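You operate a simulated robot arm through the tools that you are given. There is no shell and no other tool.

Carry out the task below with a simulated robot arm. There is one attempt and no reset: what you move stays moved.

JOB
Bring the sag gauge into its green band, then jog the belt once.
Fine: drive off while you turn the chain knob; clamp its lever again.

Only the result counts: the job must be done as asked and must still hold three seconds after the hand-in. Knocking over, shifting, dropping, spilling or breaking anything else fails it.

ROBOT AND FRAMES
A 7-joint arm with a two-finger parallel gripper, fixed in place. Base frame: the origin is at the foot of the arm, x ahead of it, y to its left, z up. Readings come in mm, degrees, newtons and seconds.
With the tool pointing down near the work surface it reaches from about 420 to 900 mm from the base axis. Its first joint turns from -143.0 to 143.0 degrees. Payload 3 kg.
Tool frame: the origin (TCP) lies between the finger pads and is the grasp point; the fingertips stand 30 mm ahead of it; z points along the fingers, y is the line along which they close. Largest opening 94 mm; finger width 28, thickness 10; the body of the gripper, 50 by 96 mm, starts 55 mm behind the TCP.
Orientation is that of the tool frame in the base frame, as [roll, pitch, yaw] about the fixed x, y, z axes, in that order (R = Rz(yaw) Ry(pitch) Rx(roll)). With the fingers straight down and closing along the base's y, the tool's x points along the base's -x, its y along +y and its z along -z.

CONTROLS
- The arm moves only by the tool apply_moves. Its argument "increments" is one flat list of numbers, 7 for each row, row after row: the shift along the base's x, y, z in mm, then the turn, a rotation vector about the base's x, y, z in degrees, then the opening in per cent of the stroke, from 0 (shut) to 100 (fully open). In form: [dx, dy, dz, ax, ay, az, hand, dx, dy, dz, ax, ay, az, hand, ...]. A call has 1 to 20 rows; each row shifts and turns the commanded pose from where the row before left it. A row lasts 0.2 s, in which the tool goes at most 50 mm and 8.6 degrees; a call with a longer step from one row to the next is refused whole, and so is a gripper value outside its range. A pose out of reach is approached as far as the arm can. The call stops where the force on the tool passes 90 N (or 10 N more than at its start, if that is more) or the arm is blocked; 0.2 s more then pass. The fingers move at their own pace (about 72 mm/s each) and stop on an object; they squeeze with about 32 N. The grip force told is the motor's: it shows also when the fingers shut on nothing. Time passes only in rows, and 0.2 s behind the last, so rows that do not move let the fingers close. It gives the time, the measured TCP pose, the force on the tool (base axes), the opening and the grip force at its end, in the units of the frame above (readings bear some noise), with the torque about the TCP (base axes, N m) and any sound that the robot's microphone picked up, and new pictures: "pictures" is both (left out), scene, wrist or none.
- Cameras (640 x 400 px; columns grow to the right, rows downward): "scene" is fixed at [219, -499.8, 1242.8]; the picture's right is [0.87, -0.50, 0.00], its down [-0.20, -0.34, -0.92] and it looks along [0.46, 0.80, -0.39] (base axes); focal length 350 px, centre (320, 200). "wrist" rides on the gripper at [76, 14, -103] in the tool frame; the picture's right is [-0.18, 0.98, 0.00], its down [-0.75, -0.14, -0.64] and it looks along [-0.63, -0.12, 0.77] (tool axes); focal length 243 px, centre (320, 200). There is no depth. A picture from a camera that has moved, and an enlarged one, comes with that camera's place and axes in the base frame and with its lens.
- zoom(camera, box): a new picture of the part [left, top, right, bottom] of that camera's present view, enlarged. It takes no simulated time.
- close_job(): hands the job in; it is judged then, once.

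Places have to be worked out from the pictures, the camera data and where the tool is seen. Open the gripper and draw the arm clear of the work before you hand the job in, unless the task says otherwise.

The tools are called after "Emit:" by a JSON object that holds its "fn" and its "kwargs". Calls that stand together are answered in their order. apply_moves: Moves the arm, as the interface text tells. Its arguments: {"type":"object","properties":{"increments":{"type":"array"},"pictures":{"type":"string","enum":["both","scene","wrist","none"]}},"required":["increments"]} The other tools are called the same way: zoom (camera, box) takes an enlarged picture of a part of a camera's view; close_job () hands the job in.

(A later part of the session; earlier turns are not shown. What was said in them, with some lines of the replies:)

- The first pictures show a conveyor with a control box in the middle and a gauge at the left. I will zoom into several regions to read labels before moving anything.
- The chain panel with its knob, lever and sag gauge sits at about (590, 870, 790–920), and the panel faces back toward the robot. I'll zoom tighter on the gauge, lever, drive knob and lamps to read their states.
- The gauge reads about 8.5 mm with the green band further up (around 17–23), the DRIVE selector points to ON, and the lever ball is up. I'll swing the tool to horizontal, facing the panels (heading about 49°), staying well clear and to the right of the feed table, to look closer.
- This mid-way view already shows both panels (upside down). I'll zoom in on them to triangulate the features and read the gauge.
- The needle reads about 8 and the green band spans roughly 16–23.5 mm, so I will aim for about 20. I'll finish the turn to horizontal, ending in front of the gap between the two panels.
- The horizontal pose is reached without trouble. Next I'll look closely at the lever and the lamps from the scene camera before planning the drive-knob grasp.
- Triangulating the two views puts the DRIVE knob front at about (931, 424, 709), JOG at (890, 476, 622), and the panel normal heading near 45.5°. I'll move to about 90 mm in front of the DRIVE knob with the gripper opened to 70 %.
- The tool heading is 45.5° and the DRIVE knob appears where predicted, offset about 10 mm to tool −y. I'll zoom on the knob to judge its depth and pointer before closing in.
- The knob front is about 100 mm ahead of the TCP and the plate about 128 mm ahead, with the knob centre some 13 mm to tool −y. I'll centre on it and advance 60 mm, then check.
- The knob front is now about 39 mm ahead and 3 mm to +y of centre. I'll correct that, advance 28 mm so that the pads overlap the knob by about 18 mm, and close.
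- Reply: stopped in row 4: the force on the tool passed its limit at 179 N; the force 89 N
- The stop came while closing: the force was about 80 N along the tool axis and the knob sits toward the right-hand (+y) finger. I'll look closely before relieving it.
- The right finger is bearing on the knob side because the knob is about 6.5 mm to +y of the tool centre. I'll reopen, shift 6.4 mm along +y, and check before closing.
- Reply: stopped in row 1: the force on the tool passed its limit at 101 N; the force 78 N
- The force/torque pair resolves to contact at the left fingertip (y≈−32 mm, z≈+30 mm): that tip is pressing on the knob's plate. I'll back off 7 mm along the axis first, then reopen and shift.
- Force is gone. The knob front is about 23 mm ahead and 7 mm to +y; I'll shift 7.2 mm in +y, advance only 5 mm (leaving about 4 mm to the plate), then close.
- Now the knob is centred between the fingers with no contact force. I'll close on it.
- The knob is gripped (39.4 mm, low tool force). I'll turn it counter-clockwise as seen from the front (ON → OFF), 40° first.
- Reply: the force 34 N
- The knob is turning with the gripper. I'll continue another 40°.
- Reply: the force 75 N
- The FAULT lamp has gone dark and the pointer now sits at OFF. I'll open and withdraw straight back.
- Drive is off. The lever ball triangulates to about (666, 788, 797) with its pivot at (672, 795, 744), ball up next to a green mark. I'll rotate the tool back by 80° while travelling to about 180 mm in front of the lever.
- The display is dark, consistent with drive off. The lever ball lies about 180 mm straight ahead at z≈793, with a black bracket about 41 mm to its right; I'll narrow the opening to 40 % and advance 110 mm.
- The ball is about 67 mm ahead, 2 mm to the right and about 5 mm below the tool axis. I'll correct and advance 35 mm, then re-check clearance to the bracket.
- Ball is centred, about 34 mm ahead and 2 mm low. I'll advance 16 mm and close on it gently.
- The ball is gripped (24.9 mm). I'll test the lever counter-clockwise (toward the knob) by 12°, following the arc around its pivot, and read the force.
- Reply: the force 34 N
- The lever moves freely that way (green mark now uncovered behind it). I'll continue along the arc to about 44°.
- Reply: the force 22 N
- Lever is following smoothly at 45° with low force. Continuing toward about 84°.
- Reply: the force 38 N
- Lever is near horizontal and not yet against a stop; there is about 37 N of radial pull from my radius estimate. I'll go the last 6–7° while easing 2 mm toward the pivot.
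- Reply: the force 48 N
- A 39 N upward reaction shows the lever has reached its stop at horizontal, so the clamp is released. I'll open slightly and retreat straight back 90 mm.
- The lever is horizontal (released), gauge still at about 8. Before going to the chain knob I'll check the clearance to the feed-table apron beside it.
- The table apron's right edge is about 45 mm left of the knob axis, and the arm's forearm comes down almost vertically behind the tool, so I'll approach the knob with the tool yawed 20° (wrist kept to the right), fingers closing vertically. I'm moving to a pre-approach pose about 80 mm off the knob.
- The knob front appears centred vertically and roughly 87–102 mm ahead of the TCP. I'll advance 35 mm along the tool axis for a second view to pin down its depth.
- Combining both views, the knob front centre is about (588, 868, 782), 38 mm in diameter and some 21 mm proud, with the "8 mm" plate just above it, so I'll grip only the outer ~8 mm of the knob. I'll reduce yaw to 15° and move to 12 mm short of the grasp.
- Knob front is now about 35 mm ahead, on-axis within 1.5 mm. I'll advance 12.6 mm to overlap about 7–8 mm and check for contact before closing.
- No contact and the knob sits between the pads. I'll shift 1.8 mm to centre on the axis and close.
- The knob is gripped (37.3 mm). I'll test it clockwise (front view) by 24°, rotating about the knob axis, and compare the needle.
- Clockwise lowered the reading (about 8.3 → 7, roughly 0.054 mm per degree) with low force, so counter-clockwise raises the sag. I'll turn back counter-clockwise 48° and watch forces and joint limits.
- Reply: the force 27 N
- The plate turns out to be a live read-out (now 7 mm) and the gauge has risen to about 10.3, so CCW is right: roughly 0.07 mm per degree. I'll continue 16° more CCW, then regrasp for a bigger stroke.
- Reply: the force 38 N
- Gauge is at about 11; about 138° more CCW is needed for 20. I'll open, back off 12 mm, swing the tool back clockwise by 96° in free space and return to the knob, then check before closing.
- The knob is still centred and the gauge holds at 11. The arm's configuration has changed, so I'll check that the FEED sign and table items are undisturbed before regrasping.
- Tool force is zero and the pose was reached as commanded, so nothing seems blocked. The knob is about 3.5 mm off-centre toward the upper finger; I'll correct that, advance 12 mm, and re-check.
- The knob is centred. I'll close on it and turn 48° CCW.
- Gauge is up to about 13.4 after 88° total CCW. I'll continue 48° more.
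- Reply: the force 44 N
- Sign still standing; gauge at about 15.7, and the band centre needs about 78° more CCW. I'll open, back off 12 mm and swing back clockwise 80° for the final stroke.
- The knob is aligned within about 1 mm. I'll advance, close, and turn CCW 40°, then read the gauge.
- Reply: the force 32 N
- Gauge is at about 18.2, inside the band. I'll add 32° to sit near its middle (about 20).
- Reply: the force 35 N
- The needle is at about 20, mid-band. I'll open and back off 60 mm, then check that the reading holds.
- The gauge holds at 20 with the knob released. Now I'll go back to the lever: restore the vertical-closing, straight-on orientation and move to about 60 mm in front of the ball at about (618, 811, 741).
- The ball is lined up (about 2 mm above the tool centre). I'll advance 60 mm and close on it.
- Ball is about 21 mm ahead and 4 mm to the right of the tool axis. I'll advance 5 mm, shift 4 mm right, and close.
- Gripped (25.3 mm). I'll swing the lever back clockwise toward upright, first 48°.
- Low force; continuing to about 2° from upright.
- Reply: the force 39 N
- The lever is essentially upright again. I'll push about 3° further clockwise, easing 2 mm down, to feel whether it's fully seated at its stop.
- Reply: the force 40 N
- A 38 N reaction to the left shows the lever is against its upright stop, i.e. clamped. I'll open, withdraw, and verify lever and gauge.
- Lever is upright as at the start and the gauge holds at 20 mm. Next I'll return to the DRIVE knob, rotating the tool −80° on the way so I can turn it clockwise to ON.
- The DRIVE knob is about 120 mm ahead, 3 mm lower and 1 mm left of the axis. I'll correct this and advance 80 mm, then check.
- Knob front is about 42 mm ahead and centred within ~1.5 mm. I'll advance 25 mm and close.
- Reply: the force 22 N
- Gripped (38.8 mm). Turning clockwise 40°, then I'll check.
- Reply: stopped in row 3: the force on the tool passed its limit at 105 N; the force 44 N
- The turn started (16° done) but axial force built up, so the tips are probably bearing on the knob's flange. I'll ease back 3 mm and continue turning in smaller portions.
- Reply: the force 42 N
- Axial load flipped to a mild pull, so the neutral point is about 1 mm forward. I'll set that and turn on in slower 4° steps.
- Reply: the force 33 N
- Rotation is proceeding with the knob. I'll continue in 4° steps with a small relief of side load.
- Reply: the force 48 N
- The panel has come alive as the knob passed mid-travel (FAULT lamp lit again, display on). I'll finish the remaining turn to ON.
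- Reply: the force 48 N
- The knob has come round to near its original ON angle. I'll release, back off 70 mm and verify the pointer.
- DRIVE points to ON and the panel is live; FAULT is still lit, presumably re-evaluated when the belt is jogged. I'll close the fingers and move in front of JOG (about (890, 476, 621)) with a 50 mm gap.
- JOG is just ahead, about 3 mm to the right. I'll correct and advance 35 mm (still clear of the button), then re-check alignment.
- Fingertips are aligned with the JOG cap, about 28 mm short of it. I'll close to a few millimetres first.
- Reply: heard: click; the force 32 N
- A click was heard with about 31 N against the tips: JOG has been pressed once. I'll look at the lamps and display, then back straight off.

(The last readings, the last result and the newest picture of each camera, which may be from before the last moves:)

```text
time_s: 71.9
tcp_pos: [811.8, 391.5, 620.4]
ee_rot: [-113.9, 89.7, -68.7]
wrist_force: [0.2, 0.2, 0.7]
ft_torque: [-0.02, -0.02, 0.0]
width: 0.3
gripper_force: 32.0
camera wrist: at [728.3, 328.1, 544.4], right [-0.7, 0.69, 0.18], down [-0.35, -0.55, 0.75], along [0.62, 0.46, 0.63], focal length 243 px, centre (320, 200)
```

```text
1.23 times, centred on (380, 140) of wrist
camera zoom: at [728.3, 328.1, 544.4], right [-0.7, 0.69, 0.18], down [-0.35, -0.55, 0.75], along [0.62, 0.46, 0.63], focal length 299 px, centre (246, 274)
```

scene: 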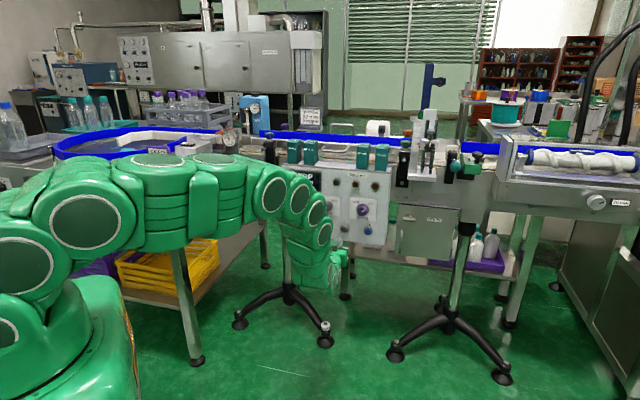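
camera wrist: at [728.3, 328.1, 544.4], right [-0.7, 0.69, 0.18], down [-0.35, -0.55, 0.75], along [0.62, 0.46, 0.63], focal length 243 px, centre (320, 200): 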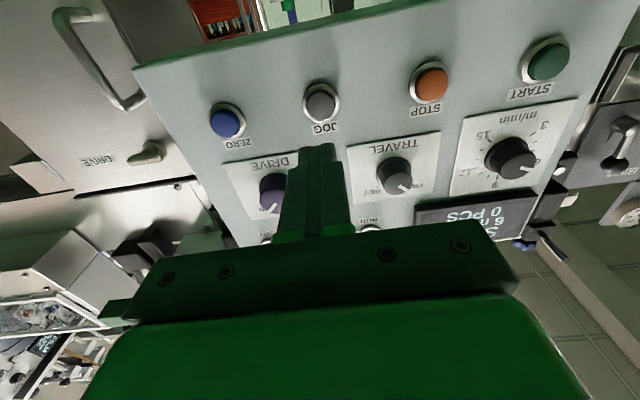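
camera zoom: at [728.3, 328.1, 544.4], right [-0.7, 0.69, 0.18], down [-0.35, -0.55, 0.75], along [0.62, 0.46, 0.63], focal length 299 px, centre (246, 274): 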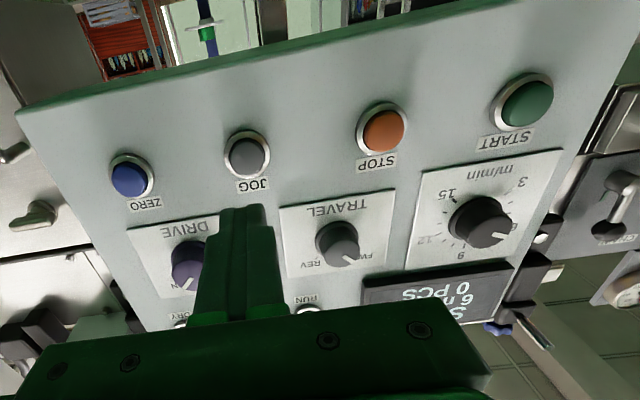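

The display showed JOG with RUN lit and FAULT cleared while pressed, and now shows STOP with all lamps off. I'll open the gripper and draw the arm well clear, then verify everything.

Emit:
{"fn": "apply_moves", "kwargs": {"increments": [-27, -23, 20, 0, 0, 0, 50, -27, -23, 20, 0, 0, 0, 50, -27, -23, 20, 0, 0, 0, 50, -27, -23, 20, 0, 0, 0, 50, -27, -23, 20, 0, 0, 0, 50, -27, -23, 20, 0, 0, 0, 50, 0, 0, 0, 0, 0, 0, 50], "pictures": "both"}}

Emit:
{"fn": "zoom", "kwargs": {"camera": "scene", "box": [220, 110, 300, 200]}}

Emit:
{"fn": "zoom", "kwargs": {"camera": "scene", "box": [270, 140, 410, 250]}}

Emit:
{"fn": "zoom", "kwargs": {"camera": "scene", "box": [40, 110, 240, 230]}}

```text
time_s: 73.5
tcp_pos: [645.5, 252.2, 739.5]
ee_rot: [-145.3, 89.8, -100.0]
wrist_force: [0.5, 0.4, -0.5]
ft_torque: [0.0, -0.02, -0.02]
width: 47.0
gripper_force: 0.0
camera wrist: at [563.1, 189.5, 664.3], right [-0.7, 0.69, 0.18], down [-0.35, -0.55, 0.76], along [0.62, 0.46, 0.63], focal length 243 px, centre (320, 200)
```

scene: 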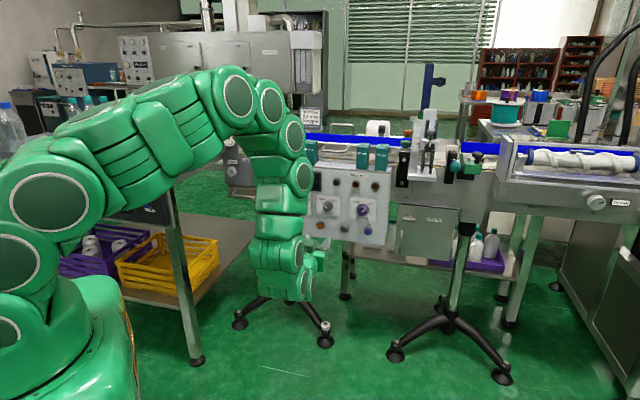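
wrist: 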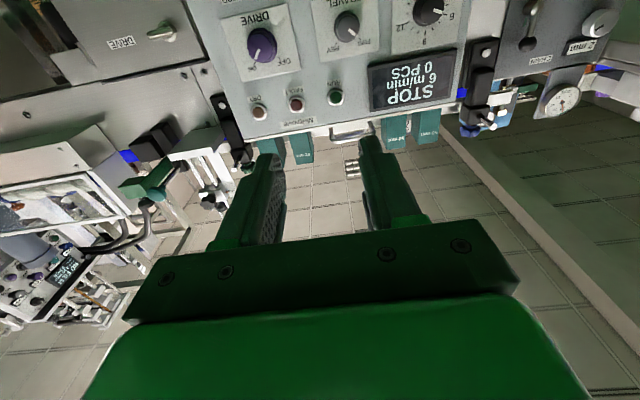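

```text
4.44 times, centred on (260, 155) of scene
camera zoom: at [219.0, -499.8, 1242.8], right [0.87, -0.5, 0.0], down [-0.2, -0.34, -0.92], along [0.46, 0.8, -0.39], focal length 1558 px, centre (587, 400)
```

zoom: 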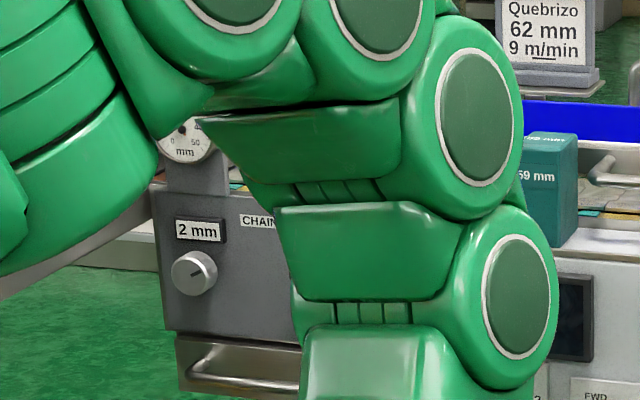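

```text
3.64 times, centred on (340, 195) of scene
camera zoom: at [219.0, -499.8, 1242.8], right [0.87, -0.5, 0.0], down [-0.2, -0.34, -0.92], along [0.46, 0.8, -0.39], focal length 1274 px, centre (247, 218)
```

zoom: 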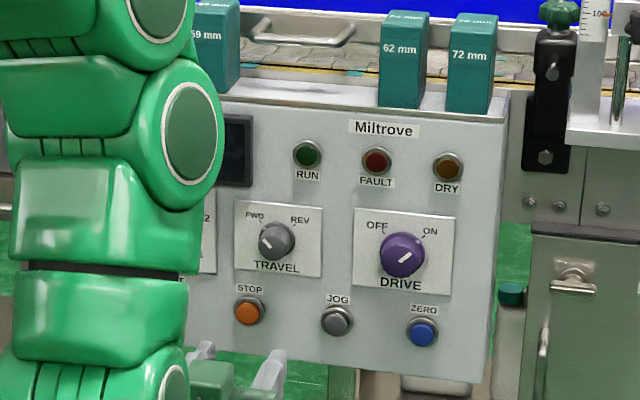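

```text
3.20 times, centred on (140, 170) of scene
camera zoom: at [219.0, -499.8, 1242.8], right [0.87, -0.5, 0.0], down [-0.2, -0.34, -0.92], along [0.46, 0.8, -0.39], focal length 1122 px, centre (896, 296)
```

zoom: 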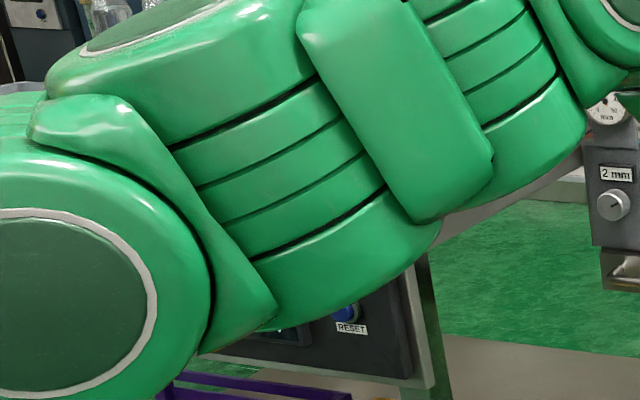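

The panel shows STOP, DRIVE ON, FAULT off. The arm now covers the gauge in the scene view, so I'll check gauge and lever through the wrist camera.

Emit:
{"fn": "zoom", "kwargs": {"camera": "wrist", "box": [500, 0, 640, 130]}}

Emit:
{"fn": "zoom", "kwargs": {"camera": "wrist", "box": [535, 75, 595, 125]}}

```text
3.08 times, centred on (570, 65) of wrist
camera zoom: at [563.1, 189.5, 664.3], right [-0.7, 0.69, 0.18], down [-0.35, -0.55, 0.76], along [0.62, 0.46, 0.63], focal length 746 px, centre (-449, 615)
```

zoom: 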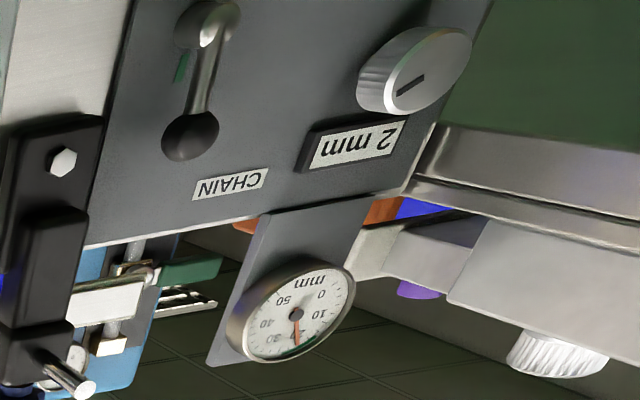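

```text
8.00 times, centred on (565, 100) of wrist
camera zoom: at [563.1, 189.5, 664.3], right [-0.7, 0.69, 0.18], down [-0.35, -0.55, 0.76], along [0.62, 0.46, 0.63], focal length 1941 px, centre (-1640, 1000)
```

zoom: 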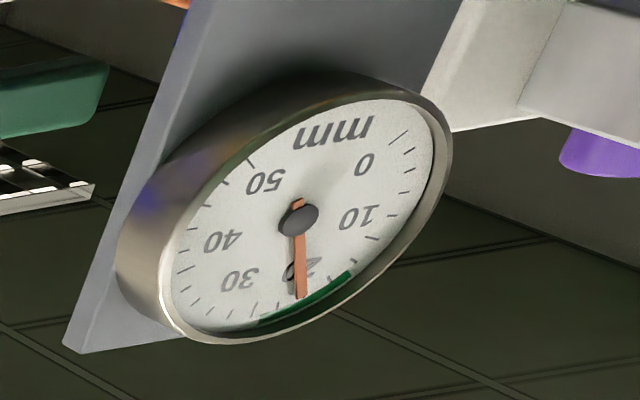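

The needle sits mid-band and the lever is upright. I'll swing the arm a bit further away to confirm with the scene camera that the gauge, lever and the FEED sign are all in order.

Emit:
{"fn": "apply_moves", "kwargs": {"increments": [-5, -40, 5, 0, 0, 0, 50, -5, -40, 5, 0, 0, 0, 50, -5, -40, 5, 0, 0, 0, 50, -5, -40, 5, 0, 0, 0, 50, -5, -40, 5, 0, 0, 0, 50, -5, -40, 5, 0, 0, 0, 50, 0, 0, 0, 0, 0, 0, 50], "pictures": "scene"}}

Emit:
{"fn": "zoom", "kwargs": {"camera": "scene", "box": [220, 110, 300, 200]}}

Emit:
{"fn": "zoom", "kwargs": {"camera": "scene", "box": [40, 110, 240, 230]}}

```text
time_s: 75.1
tcp_pos: [617.7, 11.9, 771.3]
ee_rot: [-139.6, 89.9, -94.3]
wrist_force: [-0.3, 0.4, -1.1]
ft_torque: [0.0, 0.0, -0.04]
width: 47.0
gripper_force: 0.1
```

scene: 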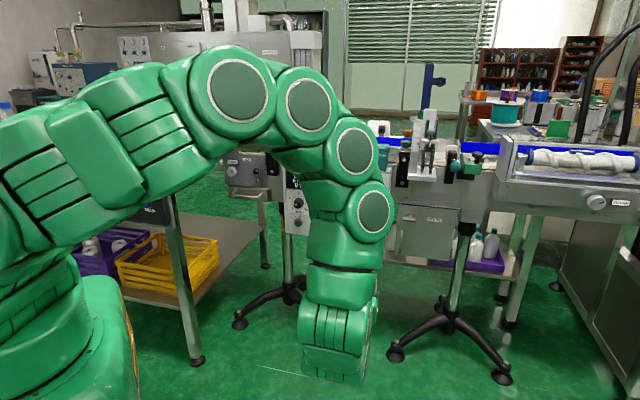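

```text
4.44 times, centred on (260, 155) of scene
camera zoom: at [219.0, -499.8, 1242.8], right [0.87, -0.5, 0.0], down [-0.2, -0.34, -0.92], along [0.46, 0.8, -0.39], focal length 1558 px, centre (587, 400)
```

zoom: 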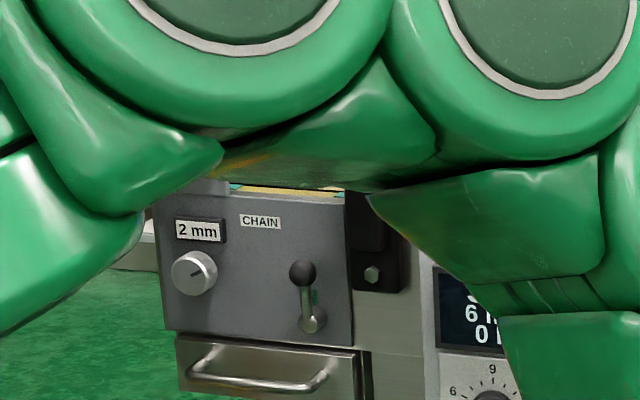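

```text
3.20 times, centred on (140, 170) of scene
camera zoom: at [219.0, -499.8, 1242.8], right [0.87, -0.5, 0.0], down [-0.2, -0.34, -0.92], along [0.46, 0.8, -0.39], focal length 1122 px, centre (896, 296)
```

zoom: 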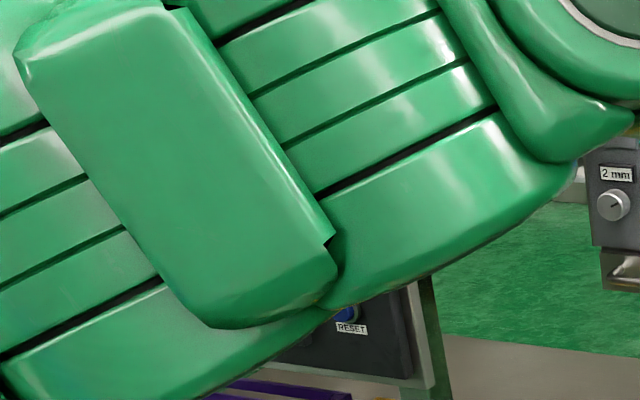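

Everything checks out: the gauge is mid-green at about 20 mm and the lever is clamped upright. DRIVE is ON, JOG was pressed once (RUN lit, FAULT cleared, then STOP), and the FEED sign was still standing in the last view that showed it. The gripper is open and the arm is clear of the work, so I'm handing in.

Emit:
{"fn": "close_job", "kwargs": {}}

```text
The job is handed in.
```

The sag gauge now reads about 20 mm, near the middle of its green band, and the belt has been jogged once. I've handed the job in.

- **Drive:** it was off the whole time the chain knob was turned, and is back ON now.
- **Clamp lever:** I released it before turning the knob. Afterwards I swung it back upright against its stop, where it was at the start.
- **Jog:** I pressed JOG once. While it was pressed the display showed JOG, the RUN lamp lit and the FAULT lamp went out. The display then returned to STOP with all lamps off.
- **Contact while turning the drive knob:** the tool hit its force limit several times. A fingertip pressed on the knob's plate as I gripped it to switch off, with a peak of 179 N. It also reached about 105 N early in turning the knob back on. I saw no damage, and the knob turned normally both ways.
- **Surroundings:** I saw nothing knocked over or shifted. At hand-in the arm blocked the scene camera's view of the gauge and the FEED sign. I read the gauge through the wrist camera a moment earlier, and the sign was still standing when last visible.

The gripper is open and the arm is clear of the work.
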